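You operate a simulated robot arm through the tools that you are given. There is no shell and no other tool.

You are at the controls of a simulated two-armed robot. One attempt, no reset.

TASK
Free the spliced film and draw it along the fence till it nears the end rail.
Fine: lift both clamp bars first, stop within 25 mm of the rail, keep the joint whole, then green bar down again; red stays up.

Only the result counts: the job must be done as asked and must still hold three seconds after the hand-in. Knocking over, shifting, dropping, spilling or breaking anything else fails it.

THE ROBOT
Two 7-joint arms with two-finger parallel grippers on one trunk that stands fixed in place. Base frame: the origin is at the foot of the trunk, x ahead of it, y to its left, z up. Lengths are in mm, angles in degrees, forces in N, time in s.
The left shoulder is at [103, 174, 1101], the right one opposite. With the tool pointing down near the work surface each hand reaches from about 340 to 740 mm from the base axis, measured 20 degrees to its own side. Payload 3.6 kg a hand.
The tool frame of a hand sits at the grasp point between the pads (the TCP): z along the fingers, y along the line on which they close. The tips reach 30 mm beyond it. The gripper opens to 110 mm. The fingers are 20 mm wide and 10 mm thick; the gripper's body (48 by 112 mm) begins 55 mm behind the TCP.
Orientation is that of the tool frame in the base frame, as a unit quaternion [x, y, z, w]. With the fingers straight down and closing along the base's y, the tool's x points along the base's -x, its y along +y and its z along -z.

THE INTERFACE
- The arms move only by the tool drive_tool. It takes "left_series", "right_series" or both (then of equal length, played together; a hand with none holds still); each is a list that holds one entry, the list of rows, each a list of 7 numbers: the closure, from 0 (fully open) to 1 (shut), then the shift along the base's x, y, z in mm, then the turn, a rotation vector about the base's x, y, z in rad. In form: [[[claw, dx, dy, dz, ax, ay, az], ...]]. A call has 1 to 20 rows; each row is the pose to reach, as a shift and turn from the pose commanded when the call began. A row lasts 0.2 s, in which the tool goes at most 50 mm and 8.6 degrees; a call with a longer step from one row to the next is refused whole, and so is a gripper value outside its range. A pose out of reach is approached as far as the arm can. The call stops where the force on the tool passes 50 N (or 10 N more than at its start, if that is more) or the arm is blocked; 0.2 s more then pass. Each finger travels about 153 mm/s and halts on what it meets, pressing with about 43 N; the grip force reading is that of the motor and also rises with nothing between the fingers. The clock runs only during rows and for 0.2 s after the last one: add rows that repeat a pose to give the fingers time. It gives the time, the measured TCP pose, the force on the tool (base axes), the opening and the grip force at its end, in the units of the frame above (readings bear some noise), with the torque about the TCP (base axes, N m) and any sound that the robot's microphone picked up.
- Cameras (640 x 400 px; columns grow to the right, rows downward): "scene" is now at [185.8, 51.9, 1268.5]; the picture's right is [0.59, -0.81, -0.00], its down [-0.51, -0.38, -0.77] and it looks along [0.62, 0.46, -0.64] (base axes); focal length 214 px, centre (320, 200). "left" rides on the left gripper at [72, -17, -103] in its tool frame; the picture's right is [0.23, 0.97, 0.00], its down [-0.76, 0.18, -0.62] and it looks along [-0.61, 0.14, 0.78] (tool axes); focal length 222 px, centre (320, 200). "right" rides on the right gripper at [73, 17, -103] in its tool frame; the picture's right is [-0.23, 0.97, 0.00], its down [-0.76, -0.18, -0.62] and it looks along [-0.61, -0.14, 0.78] (tool axes); focal length 222 px, centre (320, 200). There is no depth. A picture from a camera that has moved, and an enlarged one, comes with that camera's place and axes in the base frame and with its lens.
- snapshot(camera): a new picture of that camera. It takes no simulated time.
- move_column(by): slides the trunk up (or, below 0, down) by that many mm; the arms and the scene camera ride with it, the base frame stays. It gives what a move gives, with no picture.
- head_to(pan, tilt): turns the head with the scene camera to pan (to the left, within 86 degrees either way) and tilt (down, from -29 to 69), counted from straight ahead of the robot. It gives what a move gives.
- zoom(camera, box): a new picture of the part [left, top, right, bottom] of that camera's present view, enlarged. It takes no simulated time.
- finish_job(): hands the job in; it is judged then, once.

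Nothing tells you positions but the pictures and the camera data. Unless the task says otherwise, let go and move clear before handing in.

The tools are called by a JSON object that holds its "fn" and its "kwargs". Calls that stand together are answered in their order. drive_tool: Moves the arms, as the interface text tells. Its arguments: {"type":"object","properties":{"left_series":{"type":"array","items":{"type":"array","items":{"type":"array","items":{"type":"number"}}}},"right_series":{"type":"array","items":{"type":"array","items":{"type":"array","items":{"type":"number"}}}}},"required":[]} The other tools are called the same way: move_column (by) slides the trunk up or down; head_to (pan, tilt) turns the head that bears the scene camera; snapshot (camera) takes a picture; zoom (camera, box) takes an enlarged picture of a part of a camera's view; finish_job () hands the job in.

At the start:

```text
time: 0.0
left_eef_pos: [417.4, 372.0, 1055.2]
left_tool_rot: [-0.001, 1.0, 0.0, 0.0]
left_force: [-0.4, 0.4, -0.3]
left_moment: [-0.04, 0.0, -0.01]
left_finger_gap: 109.8
left_grip_force: 0.0
right_eef_pos: [455.0, -10.5, 1123.4]
right_tool_rot: [0.0, 1.0, -0.001, -0.001]
right_force: [-0.4, 0.0, 0.4]
right_moment: [-0.03, 0.01, 0.03]
right_finger_gap: 110.0
right_grip_force: 0.0
trunk travel left (down, up): [-219.0, 544.0]
head pan, tilt: [36.4, 39.6]
```

scene: 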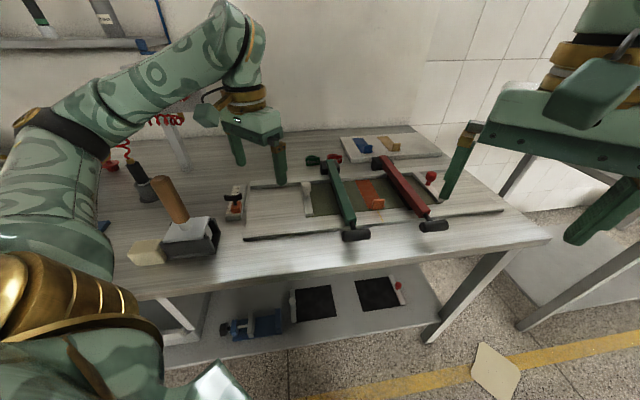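
right: 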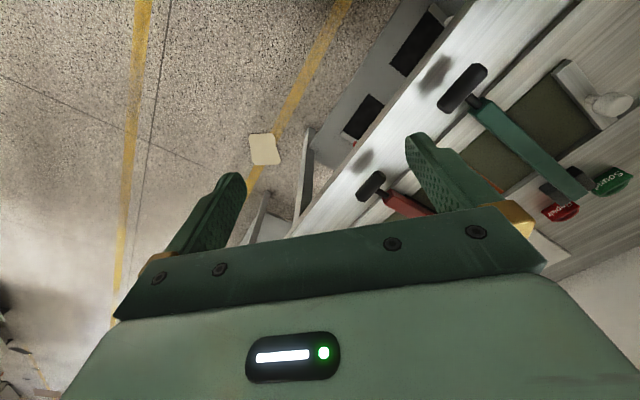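
left: 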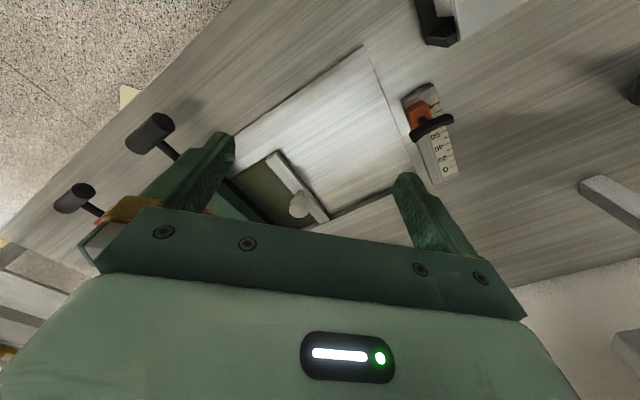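

I see a bench with a board carrying a dark film under a green and a red clamp bar, each with a black handle knob towards the near edge. I'll zoom in to learn the geometry before moving anything.

{"fn": "zoom", "kwargs": {"camera": "scene", "box": [220, 130, 520, 260]}}

{"fn": "zoom", "kwargs": {"camera": "scene", "box": [290, 140, 460, 250]}}

{"fn": "zoom", "kwargs": {"camera": "left", "box": [40, 40, 480, 260]}}

{"fn": "zoom", "kwargs": {"camera": "right", "box": [340, 20, 640, 260]}}

```text
2.13 times, centred on (370, 195) of scene
camera zoom: at [185.8, 51.9, 1268.5], right [0.59, -0.81, 0.0], down [-0.51, -0.38, -0.77], along [0.62, 0.46, -0.64], focal length 458 px, centre (213, 211)
```

zoom: 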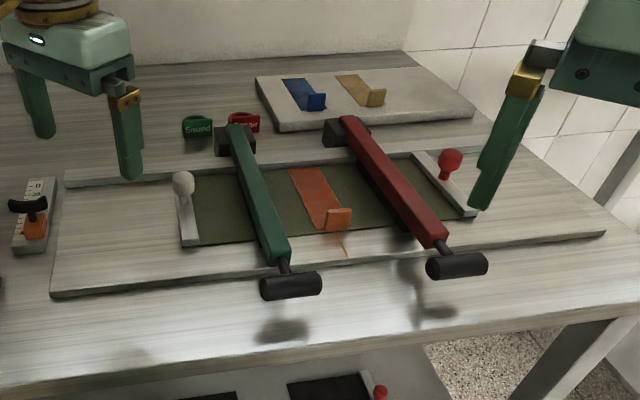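

```text
3.64 times, centred on (375, 195) of scene
camera zoom: at [185.8, 51.9, 1268.5], right [0.59, -0.81, 0.0], down [-0.51, -0.38, -0.77], along [0.62, 0.46, -0.64], focal length 780 px, centre (120, 218)
```

zoom: 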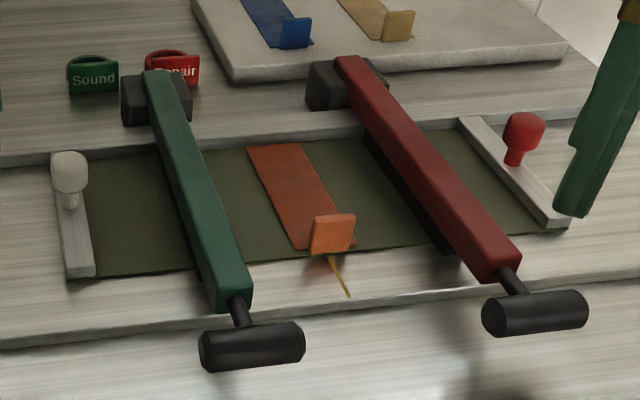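

```text
1.45 times, centred on (260, 150) of left
camera zoom: at [343.6, 355.4, 1159.8], right [-0.23, 0.97, 0.0], down [0.76, 0.18, 0.62], along [0.61, 0.14, -0.78], focal length 323 px, centre (407, 273)
```

zoom: 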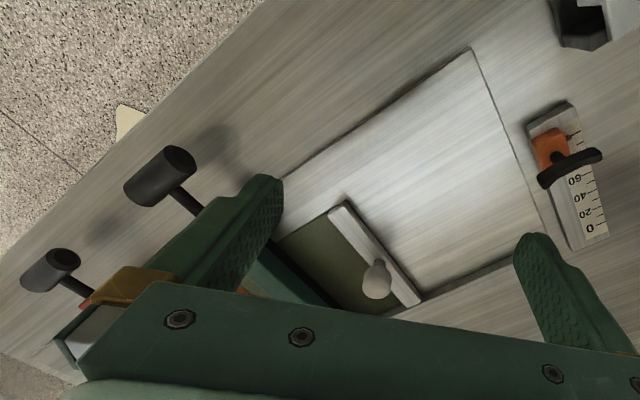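

```text
1.67 times, centred on (490, 140) of right
camera zoom: at [381.9, 5.9, 1226.7], right [0.23, 0.97, 0.0], down [0.76, -0.18, 0.62], along [0.61, -0.14, -0.78], focal length 370 px, centre (37, 300)
```

zoom: 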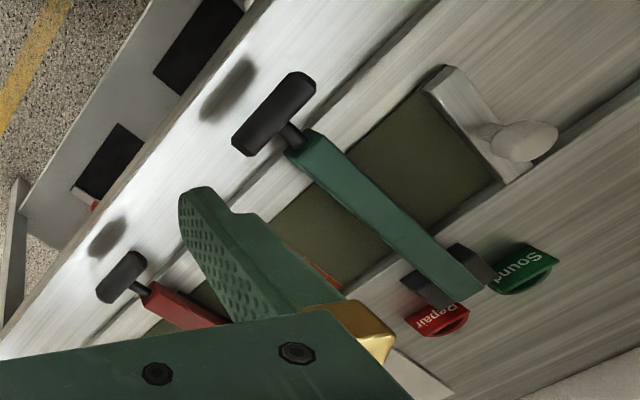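

The board lies diagonally: the white knob is near (552, 373, 914) and the red knob near (814, 105, 914), with the two bar handles on the near side. The hands hide parts of it, so I'll draw the right hand aside, raise the left, and look again.

{"fn": "drive_tool", "kwargs": {"right_series": [[[0, -20, -45, 0, 0, 0, 0], [0, -40, -90, 0, 0, 0, 0], [0, -60, -135, 0, 0, 0, 0], [0, -80, -175, 0, 0, 0, 0], [0, -80, -215, 0, 0, 0, 0]]], "left_series": [[[0, -10, -10, 40, 0, 0, 0], [0, -20, -20, 80, 0, 0, 0], [0, -30, -30, 120, 0, 0, 0], [0, -40, -40, 160, 0, 0, 0], [0, -40, -40, 160, 0, 0, 0]]]}}

{"fn": "head_to", "kwargs": {"pan": 20, "tilt": 34}}

{"fn": "snapshot", "kwargs": {"camera": "scene"}}

{"fn": "snapshot", "kwargs": {"camera": "left"}}

```text
time: 1.2
left_eef_pos: [421.3, 336.8, 1116.9]
left_tool_rot: [0.0, 1.0, 0.001, 0.002]
left_force: [-0.3, 0.3, 0.2]
left_moment: [0.0, -0.03, -0.02]
left_finger_gap: 109.8
left_grip_force: 0.1
left hand out of reach, approached as far as the arm can: row 2, 3, 4, 5
right_eef_pos: [376.2, -226.4, 1120.6]
right_tool_rot: [-0.001, 1.0, -0.001, 0.0]
right_force: [1.0, 0.0, 0.3]
right_moment: [-0.01, 0.01, 0.03]
right_finger_gap: 110.3
right_grip_force: 0.1
trunk travel left (down, up): [-219.0, 544.0]
head pan, tilt: [36.4, 39.6]
```

```text
time: 2.0
left_eef_pos: [421.1, 337.1, 1116.1]
left_tool_rot: [-0.001, 1.0, 0.0, 0.002]
left_force: [0.1, -0.2, 0.1]
left_moment: [0.02, -0.02, -0.02]
left_finger_gap: 110.1
left_grip_force: 0.0
right_eef_pos: [376.2, -226.1, 1121.3]
right_tool_rot: [0.001, 1.0, 0.0, 0.0]
right_force: [0.6, 0.2, -0.1]
right_moment: [-0.02, 0.01, -0.03]
right_finger_gap: 110.2
right_grip_force: 0.0
trunk travel left (down, up): [-219.0, 544.0]
head pan, tilt: [20.0, 34.0]
```

```text
taken
camera scene: at [200.3, 31.4, 1277.0], right [0.34, -0.94, 0.0], down [-0.53, -0.19, -0.83], along [0.78, 0.28, -0.56], focal length 214 px, centre (320, 200)
```

scene: 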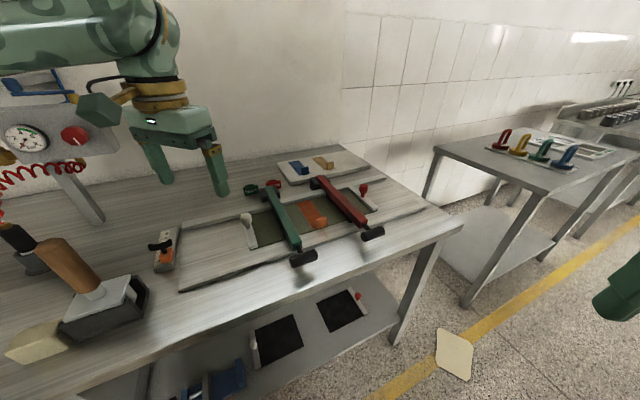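

```text
taken
camera left: at [348.5, 319.9, 1219.9], right [-0.23, 0.97, 0.0], down [0.76, 0.18, 0.63], along [0.61, 0.14, -0.78], focal length 222 px, centre (320, 200)
```

left: 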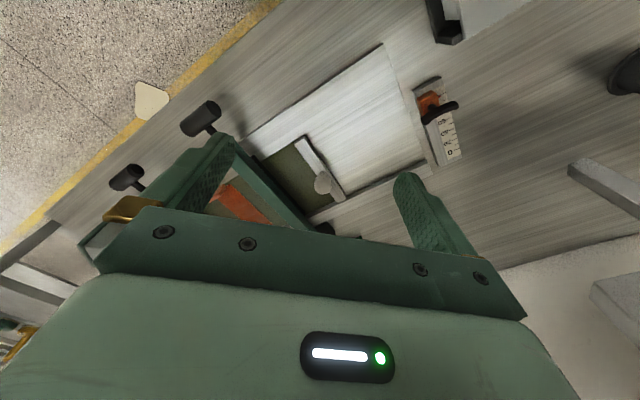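

{"fn": "zoom", "kwargs": {"camera": "scene", "box": [140, 150, 460, 300]}}

{"fn": "zoom", "kwargs": {"camera": "scene", "box": [300, 150, 430, 250]}}

{"fn": "zoom", "kwargs": {"camera": "scene", "box": [140, 180, 280, 300]}}

{"fn": "zoom", "kwargs": {"camera": "scene", "box": [220, 170, 340, 280]}}

{"fn": "zoom", "kwargs": {"camera": "left", "box": [220, 30, 480, 230]}}

```text
2.00 times, centred on (300, 225) of scene
camera zoom: at [200.3, 31.4, 1277.0], right [0.34, -0.94, 0.0], down [-0.53, -0.19, -0.83], along [0.78, 0.28, -0.56], focal length 429 px, centre (360, 150)
```

zoom: 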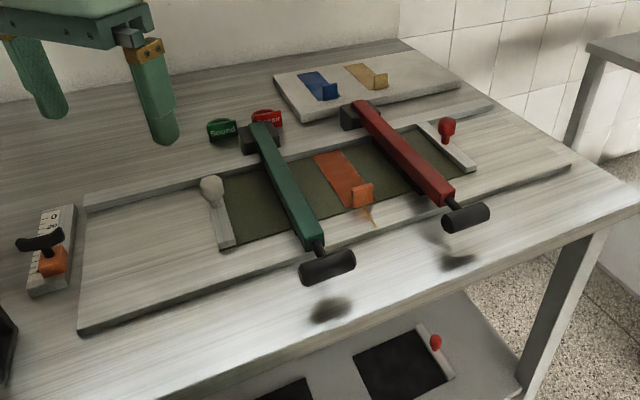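

```text
4.00 times, centred on (365, 200) of scene
camera zoom: at [200.3, 31.4, 1277.0], right [0.34, -0.94, 0.0], down [-0.53, -0.19, -0.83], along [0.78, 0.28, -0.56], focal length 858 px, centre (140, 200)
```

zoom: 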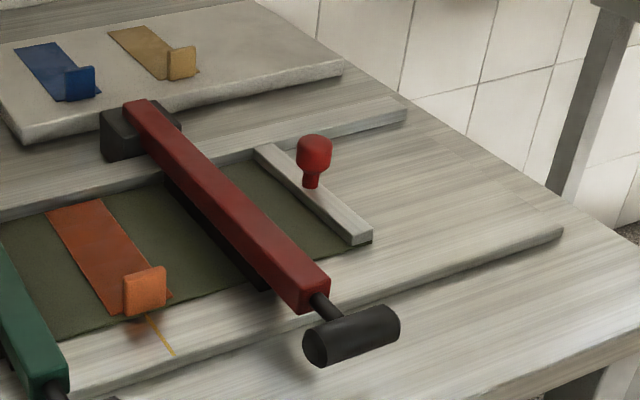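

```text
3.33 times, centred on (210, 240) of scene
camera zoom: at [200.3, 31.4, 1277.0], right [0.34, -0.94, 0.0], down [-0.53, -0.19, -0.83], along [0.78, 0.28, -0.56], focal length 715 px, centre (687, 67)
```

zoom: 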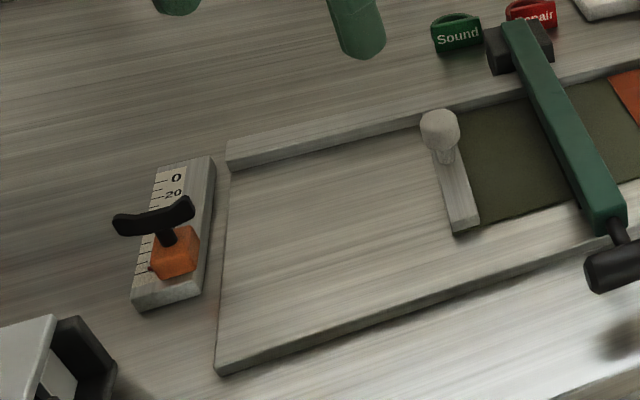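

```text
3.64 times, centred on (280, 225) of scene
camera zoom: at [200.3, 31.4, 1277.0], right [0.34, -0.94, 0.0], down [-0.53, -0.19, -0.83], along [0.78, 0.28, -0.56], focal length 780 px, centre (466, 109)
```

zoom: 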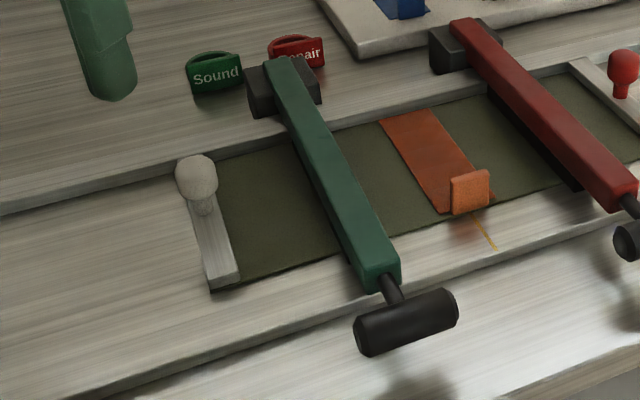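

```text
2.00 times, centred on (350, 130) of left
camera zoom: at [348.5, 319.9, 1219.9], right [-0.23, 0.97, 0.0], down [0.76, 0.18, 0.63], along [0.61, 0.14, -0.78], focal length 444 px, centre (260, 340)
```

zoom: 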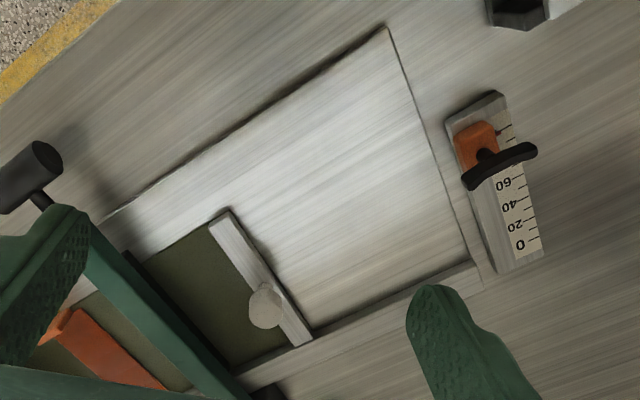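

Film halves appear joined by the orange patch, with the green bar on the left half and the red on the right half, and room to slide along the rear fence at either end. I need to find out which piece is the "end rail", so I'll look closer at both ends.

{"fn": "zoom", "kwargs": {"camera": "left", "box": [360, 40, 480, 190]}}

{"fn": "zoom", "kwargs": {"camera": "scene", "box": [145, 210, 205, 295]}}

{"fn": "zoom", "kwargs": {"camera": "scene", "box": [335, 165, 435, 225]}}

{"fn": "zoom", "kwargs": {"camera": "scene", "box": [230, 280, 390, 390]}}

{"fn": "zoom", "kwargs": {"camera": "scene", "box": [260, 165, 340, 240]}}

```text
2.67 times, centred on (420, 115) of left
camera zoom: at [348.5, 319.9, 1219.9], right [-0.23, 0.97, 0.0], down [0.76, 0.18, 0.63], along [0.61, 0.14, -0.78], focal length 592 px, centre (53, 427)
```

zoom: 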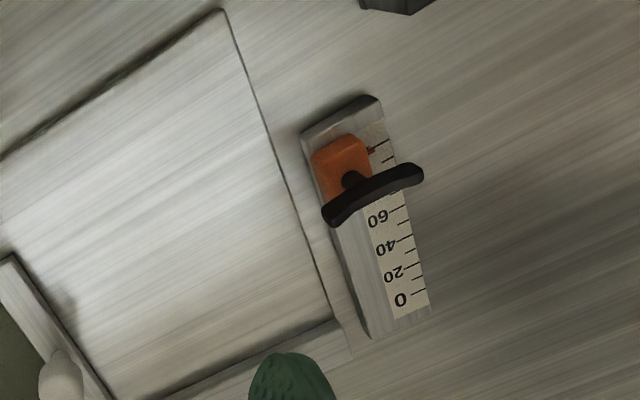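

```text
4.71 times, centred on (175, 252) of scene
camera zoom: at [200.3, 31.4, 1277.0], right [0.34, -0.94, 0.0], down [-0.53, -0.19, -0.83], along [0.78, 0.28, -0.56], focal length 1009 px, centre (1002, -47)
```

zoom: 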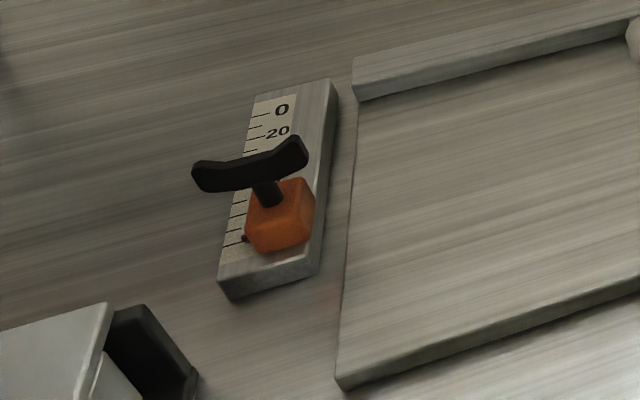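

```text
6.40 times, centred on (385, 195) of scene
camera zoom: at [200.3, 31.4, 1277.0], right [0.34, -0.94, 0.0], down [-0.53, -0.19, -0.83], along [0.78, 0.28, -0.56], focal length 1373 px, centre (-96, 232)
```

zoom: 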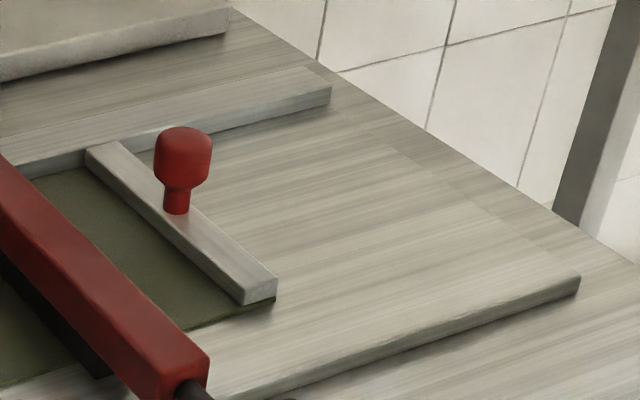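

```text
3.64 times, centred on (310, 335) of scene
camera zoom: at [200.3, 31.4, 1277.0], right [0.34, -0.94, 0.0], down [-0.53, -0.19, -0.83], along [0.78, 0.28, -0.56], focal length 780 px, centre (356, -291)
```

zoom: 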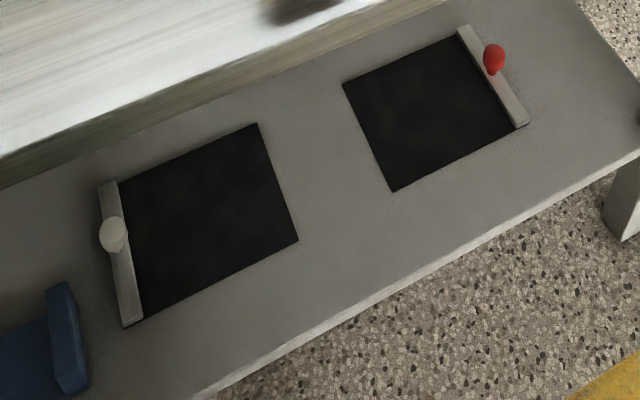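

```text
5.33 times, centred on (300, 202) of scene
camera zoom: at [200.3, 31.4, 1277.0], right [0.34, -0.94, 0.0], down [-0.53, -0.19, -0.83], along [0.78, 0.28, -0.56], focal length 1144 px, centre (427, 187)
```

zoom: 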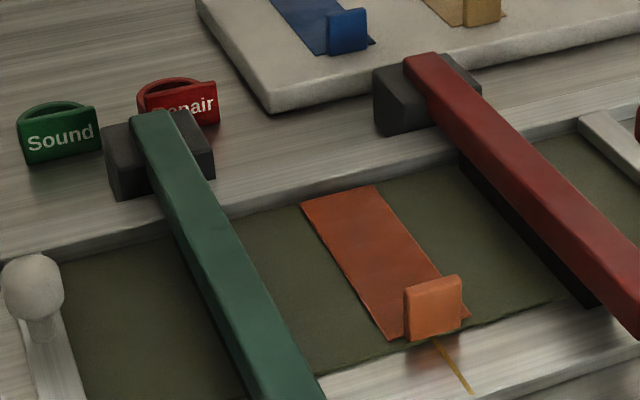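

The left board end carries a ruler block with an orange slider lying right along it, which may be the end rail. I'll raise the trunk a little and move the left hand camera over there to see it well.

{"fn": "move_column", "kwargs": {"by": 120}}

{"fn": "drive_tool", "kwargs": {"left_series": [[[0, -25, 25, 0, 0, 0, 0], [0, -50, 50, 0, 0, 0, 0], [0, -75, 75, 0, 0, 0, 0], [0, -90, 95, 0, 0, 0, 0], [0, -90, 95, 0, 0, 0, 0]]]}}

{"fn": "snapshot", "kwargs": {"camera": "left"}}

{"fn": "snapshot", "kwargs": {"camera": "scene"}}

```text
time: 3.5
left_eef_pos: [421.1, 339.1, 1235.5]
left_tool_rot: [0.0, 1.0, 0.0, -0.001]
left_force: [1.0, -0.6, -0.1]
left_moment: [-0.03, 0.04, 0.0]
left_finger_gap: 109.9
left_grip_force: 0.0
right_eef_pos: [375.5, -226.1, 1242.6]
right_tool_rot: [0.0, 1.0, 0.001, -0.001]
right_force: [0.6, 0.1, 0.1]
right_moment: [-0.01, 0.01, -0.01]
right_finger_gap: 109.8
right_grip_force: 0.1
trunk travel left (down, up): [-339.0, 424.0]
head pan, tilt: [20.0, 34.0]
```

```text
time: 4.7
left_eef_pos: [357.7, 426.1, 1214.4]
left_tool_rot: [0.001, 1.0, 0.0, 0.0]
left_force: [0.8, -0.3, -0.2]
left_moment: [0.0, 0.01, 0.01]
left_finger_gap: 109.8
left_grip_force: 0.0
left hand out of reach, approached as far as the arm can: row 3, 4, 5
right_eef_pos: [375.9, -226.1, 1242.8]
right_tool_rot: [0.0, 1.0, -0.001, -0.001]
right_force: [0.3, 0.1, 0.2]
right_moment: [0.03, 0.02, 0.03]
right_finger_gap: 109.9
right_grip_force: 0.0
trunk travel left (down, up): [-339.0, 424.0]
head pan, tilt: [20.0, 34.0]
```

```text
taken
camera left: at [286.2, 410.0, 1319.2], right [-0.23, 0.97, 0.0], down [0.76, 0.18, 0.62], along [0.61, 0.14, -0.78], focal length 222 px, centre (320, 200)
```

left: 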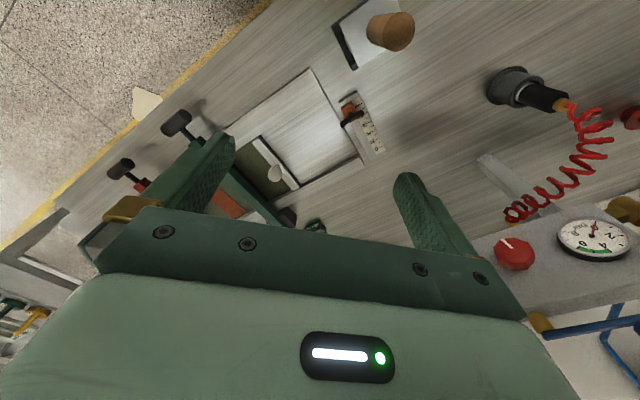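

```text
taken
camera scene: at [147.1, 31.2, 1400.1], right [0.34, -0.94, 0.0], down [-0.53, -0.19, -0.83], along [0.78, 0.28, -0.56], focal length 214 px, centre (320, 200)
```

scene: 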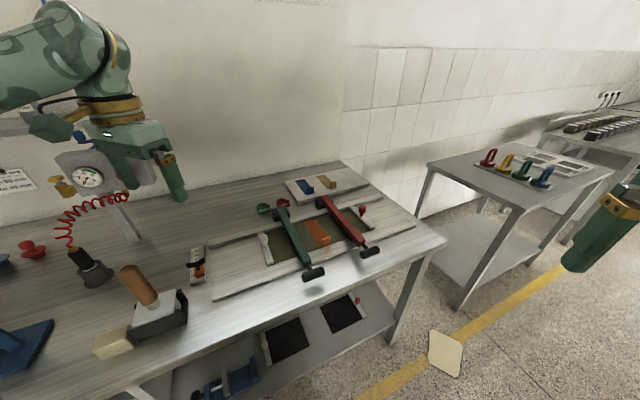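

{"fn": "zoom", "kwargs": {"camera": "left", "box": [230, 60, 400, 210]}}

{"fn": "zoom", "kwargs": {"camera": "left", "box": [480, 100, 640, 280]}}

{"fn": "zoom", "kwargs": {"camera": "scene", "box": [180, 160, 420, 310]}}

{"fn": "zoom", "kwargs": {"camera": "scene", "box": [0, 130, 200, 290]}}

```text
2.67 times, centred on (315, 135) of left
camera zoom: at [286.2, 410.0, 1319.2], right [-0.23, 0.97, 0.0], down [0.76, 0.18, 0.62], along [0.61, 0.14, -0.78], focal length 592 px, centre (333, 373)
```

zoom: 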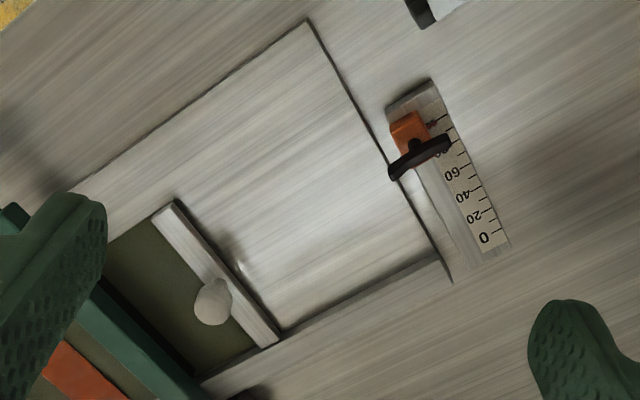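

```text
2.22 times, centred on (560, 190) of left
camera zoom: at [286.2, 410.0, 1319.2], right [-0.23, 0.97, 0.0], down [0.76, 0.18, 0.62], along [0.61, 0.14, -0.78], focal length 494 px, centre (-213, 222)
```

zoom: 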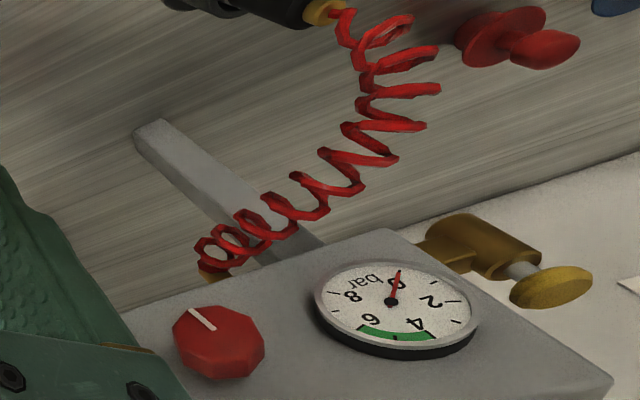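

```text
2.67 times, centred on (300, 235) of scene
camera zoom: at [147.1, 31.2, 1400.1], right [0.34, -0.94, 0.0], down [-0.53, -0.19, -0.83], along [0.78, 0.28, -0.56], focal length 572 px, centre (373, 107)
```

zoom: 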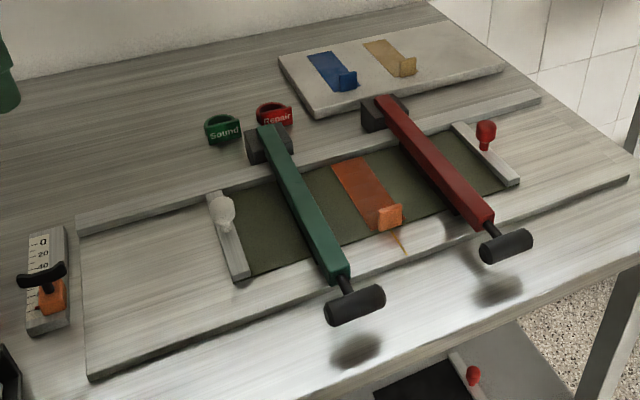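

```text
2.50 times, centred on (100, 210) of scene
camera zoom: at [147.1, 31.2, 1400.1], right [0.34, -0.94, 0.0], down [-0.53, -0.19, -0.83], along [0.78, 0.28, -0.56], focal length 536 px, centre (870, 175)
```

zoom: 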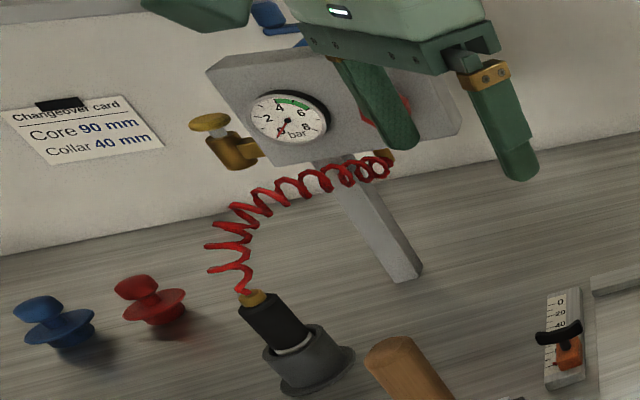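

The wall card ("Core 90 mm, Collar 40 mm") suggests the ruler with its collar may belong to a different job. I'll bring the right hand's camera over the far right end of the board to check for a rail there.

{"fn": "drive_tool", "kwargs": {"right_series": [[[0, 35, 25, 0, 0, 0, 0], [0, 70, 50, 0, 0, 0, 0], [0, 105, 75, 0, 0, 0, 0], [0, 140, 100, 0, 0, 0, 0], [0, 175, 125, 0, 0, 0, 0], [0, 210, 150, 0, 0, 0, 0], [0, 240, 170, 0, 0, 0, 0], [0, 240, 170, 0, 0, 0, 0]]]}}

{"fn": "snapshot", "kwargs": {"camera": "right"}}

```text
time: 6.5
left_eef_pos: [356.8, 424.6, 1215.4]
left_tool_rot: [0.0, 1.0, 0.001, 0.001]
left_force: [-0.3, -1.5, -0.2]
left_moment: [0.05, -0.03, 0.03]
left_finger_gap: 110.1
left_grip_force: 0.1
right_eef_pos: [557.1, -69.6, 1211.8]
right_tool_rot: [0.0, 1.0, 0.002, 0.001]
right_force: [-0.5, -1.1, 0.5]
right_moment: [0.03, -0.01, -0.01]
right_finger_gap: 110.1
right_grip_force: 0.1
right hand out of reach, approached as far as the arm can: row 5, 6, 7, 8
trunk travel left (down, up): [-339.0, 424.0]
head pan, tilt: [20.0, 34.0]
```

```text
taken
camera right: at [484.0, -53.2, 1316.0], right [0.23, 0.97, 0.0], down [0.76, -0.18, 0.62], along [0.61, -0.14, -0.78], focal length 222 px, centre (320, 200)
```

right: 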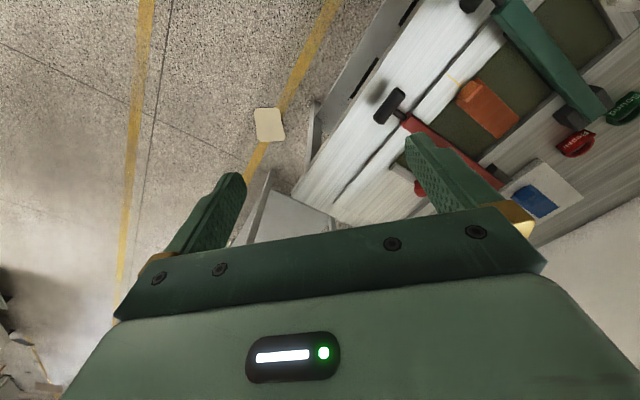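

{"fn": "zoom", "kwargs": {"camera": "right", "box": [280, 60, 460, 240]}}

{"fn": "zoom", "kwargs": {"camera": "right", "box": [380, 0, 640, 180]}}

```text
2.22 times, centred on (370, 150) of right
camera zoom: at [484.0, -53.2, 1316.0], right [0.23, 0.97, 0.0], down [0.76, -0.18, 0.62], along [0.61, -0.14, -0.78], focal length 494 px, centre (209, 311)
```

zoom: 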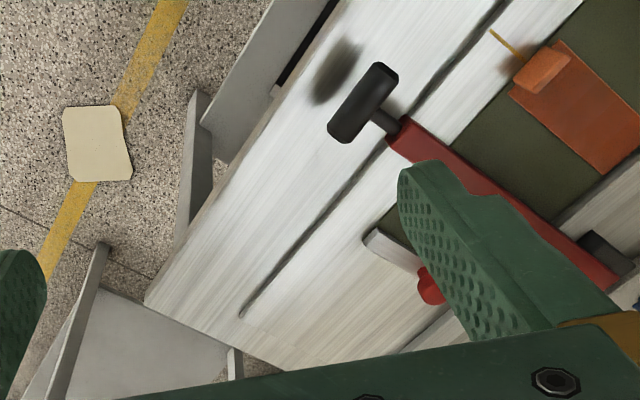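

```text
2.22 times, centred on (510, 90) of right
camera zoom: at [484.0, -53.2, 1316.0], right [0.23, 0.97, 0.0], down [0.76, -0.18, 0.62], along [0.61, -0.14, -0.78], focal length 494 px, centre (-102, 444)
```

zoom: 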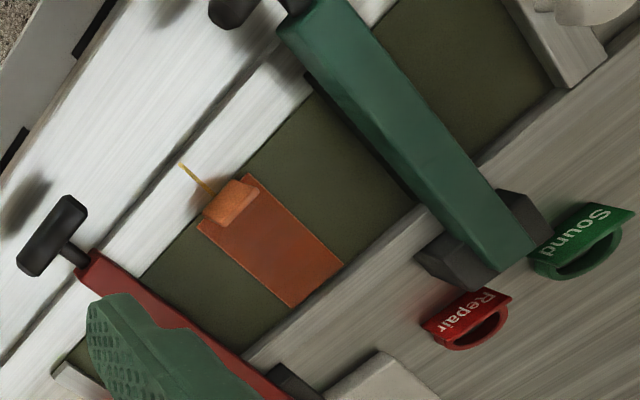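

No rail shows at the right end; the only rail-like piece at a board end is on the left, and the white knob is the one within reach, so the film goes left. Triangulating gives the green handle near (495, 176, 897), the red near (631, 44, 896), and hinges about 310 mm behind them. I'll clear the right arm, raise the trunk, and turn the left hand square to the bars.

{"fn": "drive_tool", "kwargs": {"right_series": [[[0, -45, -20, 0, 0, 0, 0], [0, -90, -45, 0, 0, 0, 0], [0, -130, -75, 0, 0, 0, 0], [0, -165, -105, 0, 0, 0, 0], [0, -190, -140, 0, 0, 0, 0], [0, -200, -180, 0, 0, 0, 0], [0, -200, -200, 0, 0, 0, 0]]]}}

{"fn": "move_column", "kwargs": {"by": 80}}

{"fn": "drive_tool", "kwargs": {"left_series": [[[0, 10, -35, -20, 0, 0, -0.13], [0, 20, -75, -40, 0, 0, -0.26], [0, 30, -115, -60, 0, 0, -0.39], [0, 40, -155, -80, 0, 0, -0.52], [0, 50, -195, -100, 0, 0, -0.65], [0, 60, -230, -120, 0, 0, -0.785], [0, 60, -230, -120, 0, 0, -0.785]]]}}

```text
refused: row 2 steps farther than a row can; nothing moved
```

```text
time: 7.7
left_eef_pos: [359.6, 427.4, 1294.5]
left_tool_rot: [0.0, 1.0, 0.0, 0.0]
left_force: [-0.1, -0.7, -0.3]
left_moment: [0.0, 0.03, -0.01]
left_finger_gap: 109.9
left_grip_force: 0.1
right_eef_pos: [539.8, -65.9, 1318.5]
right_tool_rot: [0.0, 1.0, 0.0, 0.026]
right_force: [-0.6, 0.8, 0.8]
right_moment: [0.01, -0.01, -0.02]
right_finger_gap: 110.0
right_grip_force: 0.2
trunk travel left (down, up): [-419.0, 344.0]
head pan, tilt: [20.0, 34.0]
```

```text
time: 9.3
left_eef_pos: [417.4, 196.3, 1173.6]
left_tool_rot: [0.382, 0.924, -0.001, 0.001]
left_force: [0.0, 0.8, 0.6]
left_moment: [-0.04, -0.01, 0.01]
left_finger_gap: 110.3
left_grip_force: 0.1
right_eef_pos: [539.0, -66.1, 1319.1]
right_tool_rot: [0.0, 1.0, 0.0, 0.026]
right_force: [0.3, -0.5, 0.1]
right_moment: [0.03, -0.05, 0.02]
right_finger_gap: 110.1
right_grip_force: 0.0
trunk travel left (down, up): [-419.0, 344.0]
head pan, tilt: [20.0, 34.0]
```

The left hand is squared up now; the right hand's move was refused for a hair too long a step, so I'll redo that and tilt the left hand to look and point forward-down.

{"fn": "drive_tool", "kwargs": {"right_series": [[[0, -35, -25, 0, 0, 0, 0], [0, -70, -50, 0, 0, 0, 0], [0, -105, -75, 0, 0, 0, 0], [0, -135, -105, 0, 0, 0, 0], [0, -160, -140, 0, 0, 0, 0], [0, -175, -180, 0, 0, 0, 0], [0, -175, -220, 0, 0, 0, 0]]], "left_series": [[[0, 10, -15, -10, 0.09, -0.09, 0], [0, 25, -35, -20, 0.18, -0.18, 0], [0, 40, -60, -35, 0.27, -0.27, 0], [0, 60, -85, -55, 0.36, -0.36, 0], [0, 80, -110, -75, 0.45, -0.45, 0], [0, 100, -135, -95, 0.555, -0.555, 0], [0, 120, -160, -120, 0.555, -0.555, 0]]]}}

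{"fn": "snapshot", "kwargs": {"camera": "left"}}

{"fn": "snapshot", "kwargs": {"camera": "scene"}}

```text
time: 10.9
left_eef_pos: [539.4, 36.2, 1055.3]
left_tool_rot: [0.353, 0.854, 0.354, 0.146]
left_force: [-0.5, 0.7, -0.6]
left_moment: [-0.02, 0.01, -0.03]
left_finger_gap: 109.7
left_grip_force: 0.1
right_eef_pos: [365.2, -290.2, 1320.0]
right_tool_rot: [-0.001, 1.0, 0.0, 0.026]
right_force: [0.7, -0.3, -0.2]
right_moment: [0.0, -0.02, 0.02]
right_finger_gap: 109.9
right_grip_force: 0.0
trunk travel left (down, up): [-419.0, 344.0]
head pan, tilt: [20.0, 34.0]
```

```text
taken
camera left: at [427.4, 27.9, 1118.1], right [0.33, 0.65, 0.69], down [0.32, -0.76, 0.57], along [0.89, 0.03, -0.45], focal length 222 px, centre (320, 200)
```

left: 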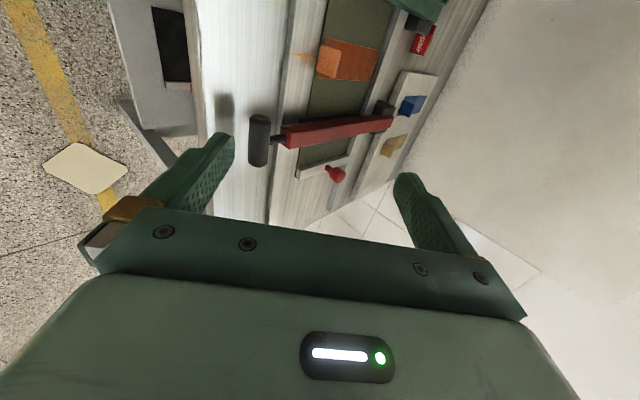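

```text
taken
camera scene: at [123.5, 29.7, 1480.9], right [0.34, -0.94, 0.0], down [-0.53, -0.19, -0.83], along [0.78, 0.28, -0.56], focal length 214 px, centre (320, 200)
```

scene: 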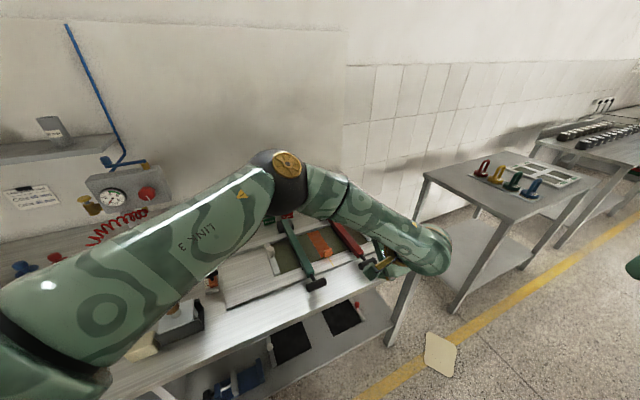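

The left hand is tilted and faces the bars well. I'll zoom on the red bar from here to refine its handle and hinge.

{"fn": "zoom", "kwargs": {"camera": "left", "box": [220, 60, 420, 200]}}

{"fn": "zoom", "kwargs": {"camera": "left", "box": [280, 0, 460, 120]}}

{"fn": "snapshot", "kwargs": {"camera": "right"}}

```text
2.86 times, centred on (320, 130) of left
camera zoom: at [427.4, 27.9, 1118.1], right [0.33, 0.65, 0.69], down [0.32, -0.76, 0.57], along [0.89, 0.03, -0.45], focal length 635 px, centre (320, 400)
```

zoom: 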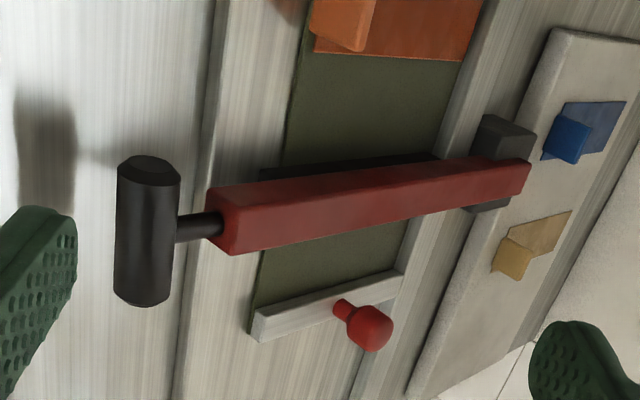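

```text
3.33 times, centred on (370, 60) of left
camera zoom: at [427.4, 27.9, 1118.1], right [0.33, 0.65, 0.69], down [0.32, -0.76, 0.57], along [0.89, 0.03, -0.45], focal length 740 px, centre (153, 667)
```

zoom: 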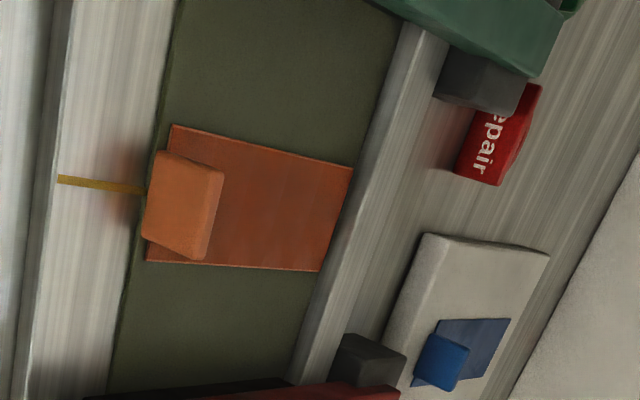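

```text
taken
camera right: at [286.9, -273.5, 1419.4], right [0.23, 0.97, 0.01], down [0.73, -0.18, 0.66], along [0.65, -0.14, -0.75], focal length 222 px, centre (320, 200)
```

right: 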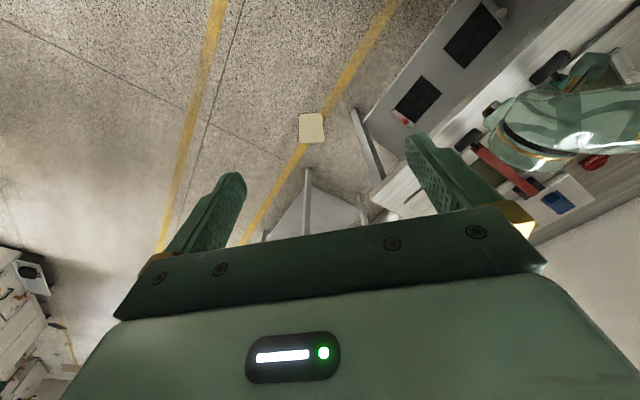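

The red handle is confirmed near (630, 44, 896), about 28 mm thick and 65 mm long with its bar rod in the middle. I'll part-close the left gripper to about 36 mm and come to a pre-grasp point in line with the handle's left half.

{"fn": "drive_tool", "kwargs": {"left_series": [[[0.3, 10, -8, -30, 0, 0, 0], [0.5, 20, -16, -60, 0, 0, 0], [0.673, 27.5, -24, -92, 0, 0, 0], [0.673, 27.5, -24, -92, 0, 0, 0], [0.673, 27.5, -24, -92, 0, 0, 0]]]}}

{"fn": "snapshot", "kwargs": {"camera": "left"}}

{"fn": "zoom", "kwargs": {"camera": "scene", "box": [260, 190, 480, 320]}}

```text
time: 12.1
left_eef_pos: [566.6, 14.5, 964.9]
left_tool_rot: [0.353, 0.854, 0.354, 0.146]
left_force: [-0.9, -0.4, -0.2]
left_moment: [0.01, 0.02, -0.02]
left_finger_gap: 36.1
left_grip_force: 0.1
right_eef_pos: [364.8, -289.0, 1320.4]
right_tool_rot: [0.0, 1.0, 0.0, 0.026]
right_force: [-0.3, -0.1, 0.5]
right_moment: [-0.01, 0.01, 0.0]
right_finger_gap: 109.8
right_grip_force: 0.0
trunk travel left (down, up): [-419.0, 344.0]
head pan, tilt: [20.0, 34.0]
```

```text
taken
camera left: at [455.0, 5.2, 1026.9], right [0.33, 0.65, 0.69], down [0.32, -0.76, 0.57], along [0.89, 0.03, -0.45], focal length 222 px, centre (320, 200)
```

left: 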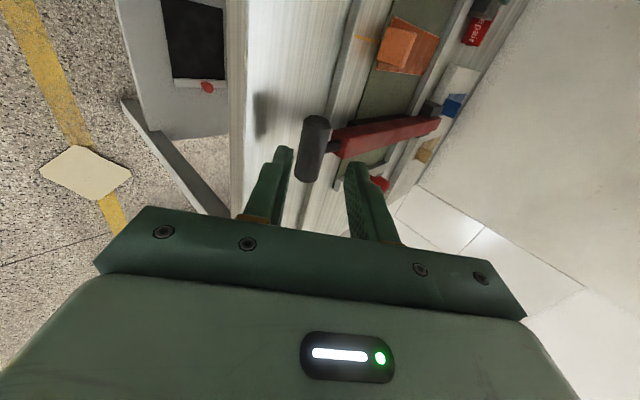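

```text
2.91 times, centred on (370, 255) of scene
camera zoom: at [122.6, 31.1, 1481.0], right [0.34, -0.94, 0.0], down [-0.53, -0.19, -0.83], along [0.78, 0.28, -0.56], focal length 624 px, centre (174, 40)
```

zoom: 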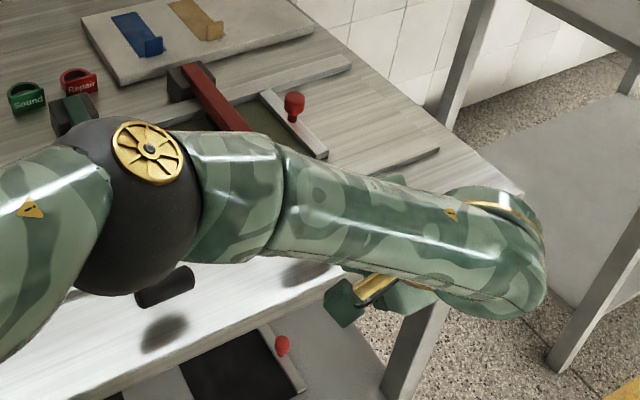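

The handle lines up between the two fingers. I'll slide forward along the tool axis over the handle's left half.

{"fn": "drive_tool", "kwargs": {"left_series": [[[0.673, 10, 9.5, -14.5, 0, 0, 0], [0.673, 20, 19, -29, 0, 0, 0], [0.673, 30, 28.5, -43.5, 0, 0, 0], [0.673, 30, 28.5, -43.5, 0, 0, 0]]]}}

{"fn": "zoom", "kwargs": {"camera": "left", "box": [200, 60, 460, 240]}}

```text
time: 13.1
left_eef_pos: [595.2, 42.5, 918.3]
left_tool_rot: [0.354, 0.854, 0.353, 0.146]
left_force: [0.1, 0.1, 0.6]
left_moment: [0.03, -0.01, 0.02]
left_finger_gap: 35.7
left_grip_force: 0.0
right_eef_pos: [364.7, -288.6, 1320.8]
right_tool_rot: [0.0, 1.0, 0.0, 0.026]
right_force: [0.4, -0.2, 0.9]
right_moment: [-0.01, -0.03, 0.01]
right_finger_gap: 110.0
right_grip_force: 0.0
trunk travel left (down, up): [-419.0, 344.0]
head pan, tilt: [20.0, 34.0]
```

```text
2.22 times, centred on (330, 150) of left
camera zoom: at [484.4, 33.6, 980.4], right [0.33, 0.65, 0.69], down [0.32, -0.76, 0.57], along [0.89, 0.03, -0.45], focal length 494 px, centre (298, 311)
```

zoom: 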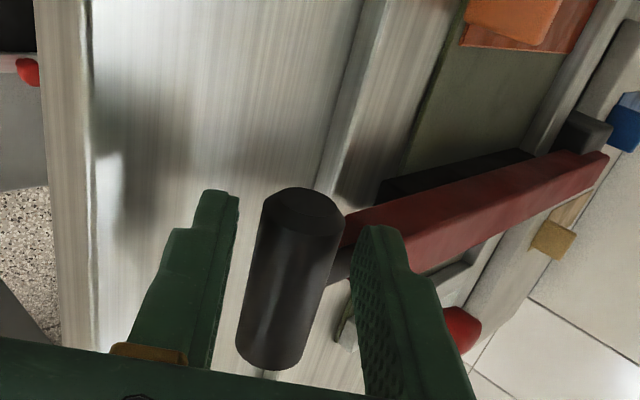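

{"fn": "drive_tool", "kwargs": {"left_series": [[[0.673, 6, 5, -7, 0, 0, 0], [0.673, 11, 10, -13, 0, 0, 0], [0.673, 11, 10, -13, 0, 0, 0]]]}}

{"fn": "zoom", "kwargs": {"camera": "left", "box": [200, 60, 460, 240]}}

```text
time: 13.9
left_eef_pos: [600.5, 46.2, 912.8]
left_tool_rot: [0.354, 0.854, 0.353, 0.146]
left_force: [-0.5, 0.8, 0.5]
left_moment: [-0.01, -0.01, -0.02]
left_finger_gap: 36.1
left_grip_force: 0.2
left hand out of reach, approached as far as the arm can: row 2, 3
right_eef_pos: [363.7, -288.1, 1320.6]
right_tool_rot: [-0.001, 1.0, 0.001, 0.026]
right_force: [-0.6, 0.3, -0.7]
right_moment: [0.0, 0.03, 0.0]
right_finger_gap: 109.8
right_grip_force: 0.0
trunk travel left (down, up): [-419.0, 344.0]
head pan, tilt: [20.0, 34.0]
```

```text
2.22 times, centred on (330, 150) of left
camera zoom: at [488.5, 38.4, 974.6], right [0.33, 0.65, 0.69], down [0.32, -0.76, 0.57], along [0.89, 0.03, -0.45], focal length 494 px, centre (298, 311)
```

zoom: 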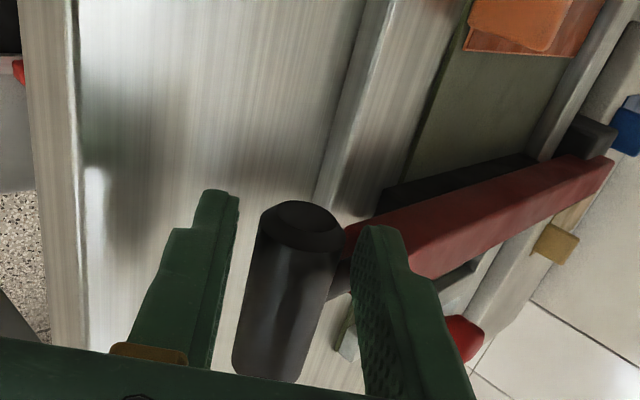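

The left hand is at its reach limit here, with the handle only at the fingertips. The right arm is better placed for the red handle, so I'll back the left hand out to a parking spot and bring the right hand round, yawed the same way.

{"fn": "drive_tool", "kwargs": {"left_series": [[[0.673, -10, -10, 14, 0, 0, 0], [0.673, -20, -20, 28, 0, 0, 0], [0.673, -30, -30, 42, 0, 0, 0], [0.673, -40, -40, 56, 0, 0, 0], [0.673, -60, -20, 90, 0, 0, 0], [0.673, -80, 10, 120, 0, 0, 0], [0.673, -100, 40, 150, 0, 0, 0], [0.673, -120, 75, 180, 0, 0, 0], [0.673, -140, 110, 205, 0, 0, 0], [0.673, -160, 145, 230, 0, 0, 0], [0.673, -180, 180, 250, 0, 0, 0], [0.673, -200, 215, 265, 0, 0, 0]]], "right_series": [[[0, 0, 0, 0, 0, 0.026, 0], [0, 0, 0, 0, 0, 0.052, 0], [0, 0, 0, 0, 0, 0.052, 0], [0, 0, 0, 0, 0, 0.052, 0], [0, 0, 0, 0, 0, 0.052, 0], [0, 0, 0, 0, 0, 0.052, 0], [0, 0, 0, 0, 0, 0.052, 0], [0, 0, 0, -20, 0, 0.052, 0], [0, 10, 10, -40, 0, 0.052, 0], [0, 20, 20, -70, 0, 0.052, 0], [0, 30, 30, -100, 0, 0.052, 0], [0, 30, 30, -130, 0, 0.052, 0]]]}}

{"fn": "snapshot", "kwargs": {"camera": "scene"}}

```text
refused: row 8 steps farther than a row can; nothing moved
```

```text
taken
camera scene: at [122.6, 30.9, 1481.0], right [0.34, -0.94, 0.0], down [-0.53, -0.19, -0.83], along [0.78, 0.28, -0.56], focal length 214 px, centre (320, 200)
```

scene: 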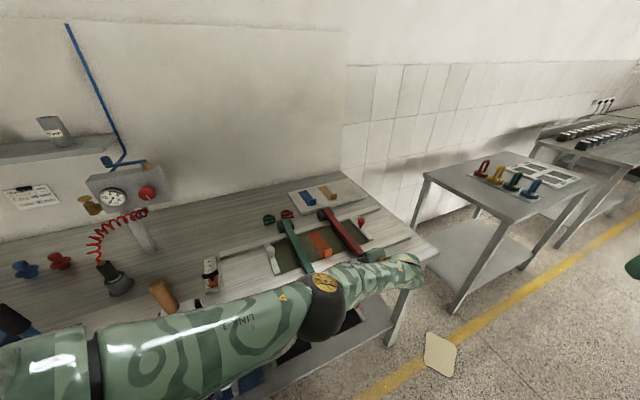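

{"fn": "drive_tool", "kwargs": {"left_series": [[[0.673, -10, -10, 14, 0, 0, 0], [0.673, -20, -20, 28, 0, 0, 0], [0.673, -30, -30, 42, 0, 0, 0], [0.673, -40, -40, 56, 0, 0, 0], [0.673, -55, -25, 85, 0, 0, 0], [0.673, -70, 0, 112, 0, 0, 0], [0.673, -88, 28, 138, 0, 0, 0], [0.673, -106, 58, 164, 0, 0, 0], [0.673, -124, 88, 190, 0, 0, 0], [0.673, -142, 118, 214, 0, 0, 0], [0.673, -160, 150, 234, 0, 0, 0], [0.673, -180, 184, 250, 0, 0, 0]]], "right_series": [[[0, 0, 0, 0, 0, 0.026, 0], [0, 0, 0, 0, 0, 0.052, 0], [0, 0, 0, 0, 0, 0.052, 0], [0, 0, 0, 0, 0, 0.052, 0], [0, 0, 0, 0, 0, 0.052, 0], [0, 0, 0, 0, 0, 0.052, 0], [0, 0, 0, 0, 0, 0.052, 0], [0, 0, 0, -20, 0, 0.052, 0], [0, 10, 10, -40, 0, 0.052, 0], [0, 20, 20, -70, 0, 0.052, 0], [0, 30, 30, -100, 0, 0.052, 0], [0, 30, 30, -130, 0, 0.052, 0]]]}}

{"fn": "snapshot", "kwargs": {"camera": "scene"}}

```text
time: 16.2
left_eef_pos: [450.8, 240.1, 1148.3]
left_tool_rot: [0.327, 0.833, 0.43, 0.117]
left_force: [-0.1, -0.4, -0.7]
left_moment: [0.0, -0.05, -0.02]
left_finger_gap: 36.1
left_grip_force: 0.0
right_eef_pos: [390.8, -260.7, 1227.0]
right_tool_rot: [-0.001, 1.0, -0.001, 0.0]
right_force: [0.4, 0.0, -0.1]
right_moment: [0.01, 0.0, -0.01]
right_finger_gap: 110.1
right_grip_force: 0.1
trunk travel left (down, up): [-419.0, 344.0]
head pan, tilt: [20.0, 34.0]
stopped in row 11 (left hand): the arm was blocked; the commanded pose is now the measured one
```

```text
taken
camera scene: at [122.7, 31.6, 1481.0], right [0.34, -0.94, 0.0], down [-0.53, -0.19, -0.83], along [0.78, 0.28, -0.56], focal length 214 px, centre (320, 200)
```

scene: 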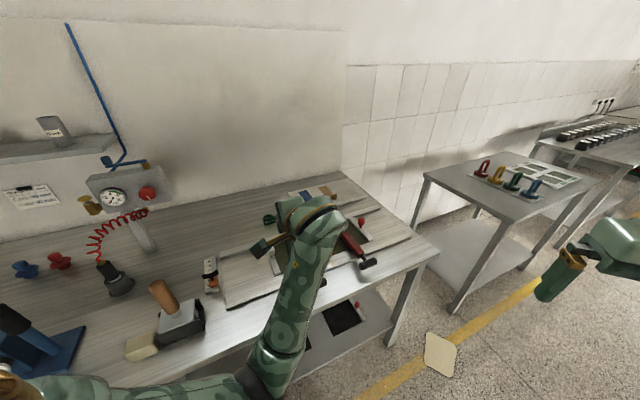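

The left arm folded into an awkward elbow-low posture and jammed without touching anything at the tool. I'll unwind it to its straight-down pose on the left side before bringing in the right arm.

{"fn": "drive_tool", "kwargs": {"left_series": [[[0.5, 0, 10, 5, -0.11, 0.03, 0.085], [0.5, 0, 22, 10, -0.22, 0.06, 0.17], [0.5, -2, 36, 15, -0.33, 0.09, 0.252], [0.5, -5, 50, 20, -0.44, 0.12, 0.335], [0.5, -8, 65, 28, -0.55, 0.15, 0.418], [0.5, -10, 80, 36, -0.66, 0.18, 0.5], [0.5, -13, 95, 44, -0.77, 0.21, 0.585], [0.5, -16, 105, 50, -0.85, 0.232, 0.646], [0.5, -20, 110, 55, -0.911, 0.248, 0.693], [0.5, -20, 110, 55, -0.911, 0.248, 0.693]]]}}

{"fn": "snapshot", "kwargs": {"camera": "scene"}}

{"fn": "head_to", "kwargs": {"pan": 20, "tilt": 50}}

{"fn": "snapshot", "kwargs": {"camera": "scene"}}

```text
time: 18.4
left_eef_pos: [443.2, 374.4, 1200.6]
left_tool_rot: [0.001, 1.0, -0.002, 0.0]
left_force: [0.1, -0.2, 0.4]
left_moment: [0.02, -0.02, 0.01]
left_finger_gap: 54.9
left_grip_force: 0.1
left hand out of reach, approached as far as the arm can: row 4, 5, 6, 7, 8, 9, 10
right_eef_pos: [390.8, -260.4, 1226.3]
right_tool_rot: [0.0, 1.0, 0.0, 0.0]
right_force: [-0.1, 0.2, -0.3]
right_moment: [-0.01, -0.01, 0.0]
right_finger_gap: 110.0
right_grip_force: 0.1
trunk travel left (down, up): [-419.0, 344.0]
head pan, tilt: [20.0, 34.0]
```

```text
taken
camera scene: at [122.8, 31.2, 1481.0], right [0.34, -0.94, 0.0], down [-0.53, -0.19, -0.83], along [0.78, 0.28, -0.56], focal length 214 px, centre (320, 200)
```

scene: 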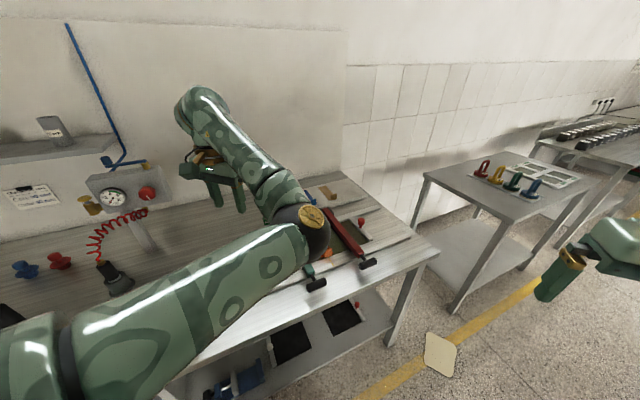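

```text
time: 19.2
left_eef_pos: [441.5, 374.5, 1199.6]
left_tool_rot: [0.001, 1.0, -0.002, 0.001]
left_force: [0.1, 0.5, -1.0]
left_moment: [-0.05, 0.03, -0.03]
left_finger_gap: 54.9
left_grip_force: 0.1
right_eef_pos: [390.2, -260.6, 1226.8]
right_tool_rot: [0.0, 1.0, 0.0, 0.0]
right_force: [-0.2, -0.1, -0.2]
right_moment: [0.05, 0.03, 0.02]
right_finger_gap: 110.0
right_grip_force: 0.1
trunk travel left (down, up): [-419.0, 344.0]
head pan, tilt: [20.0, 50.0]
```

```text
taken
camera scene: at [111.8, 27.3, 1457.8], right [0.34, -0.94, 0.0], down [-0.72, -0.26, -0.64], along [0.6, 0.22, -0.77], focal length 214 px, centre (320, 200)
```

scene: 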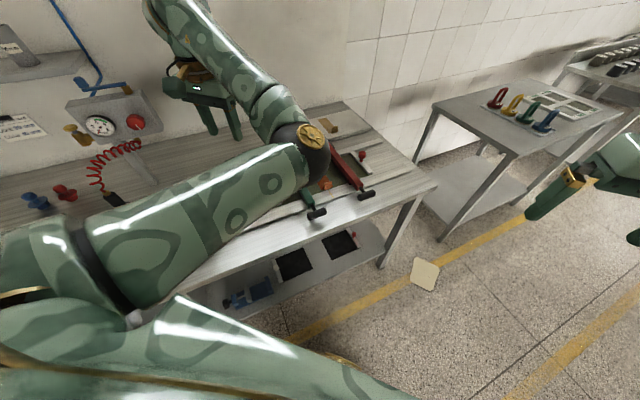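

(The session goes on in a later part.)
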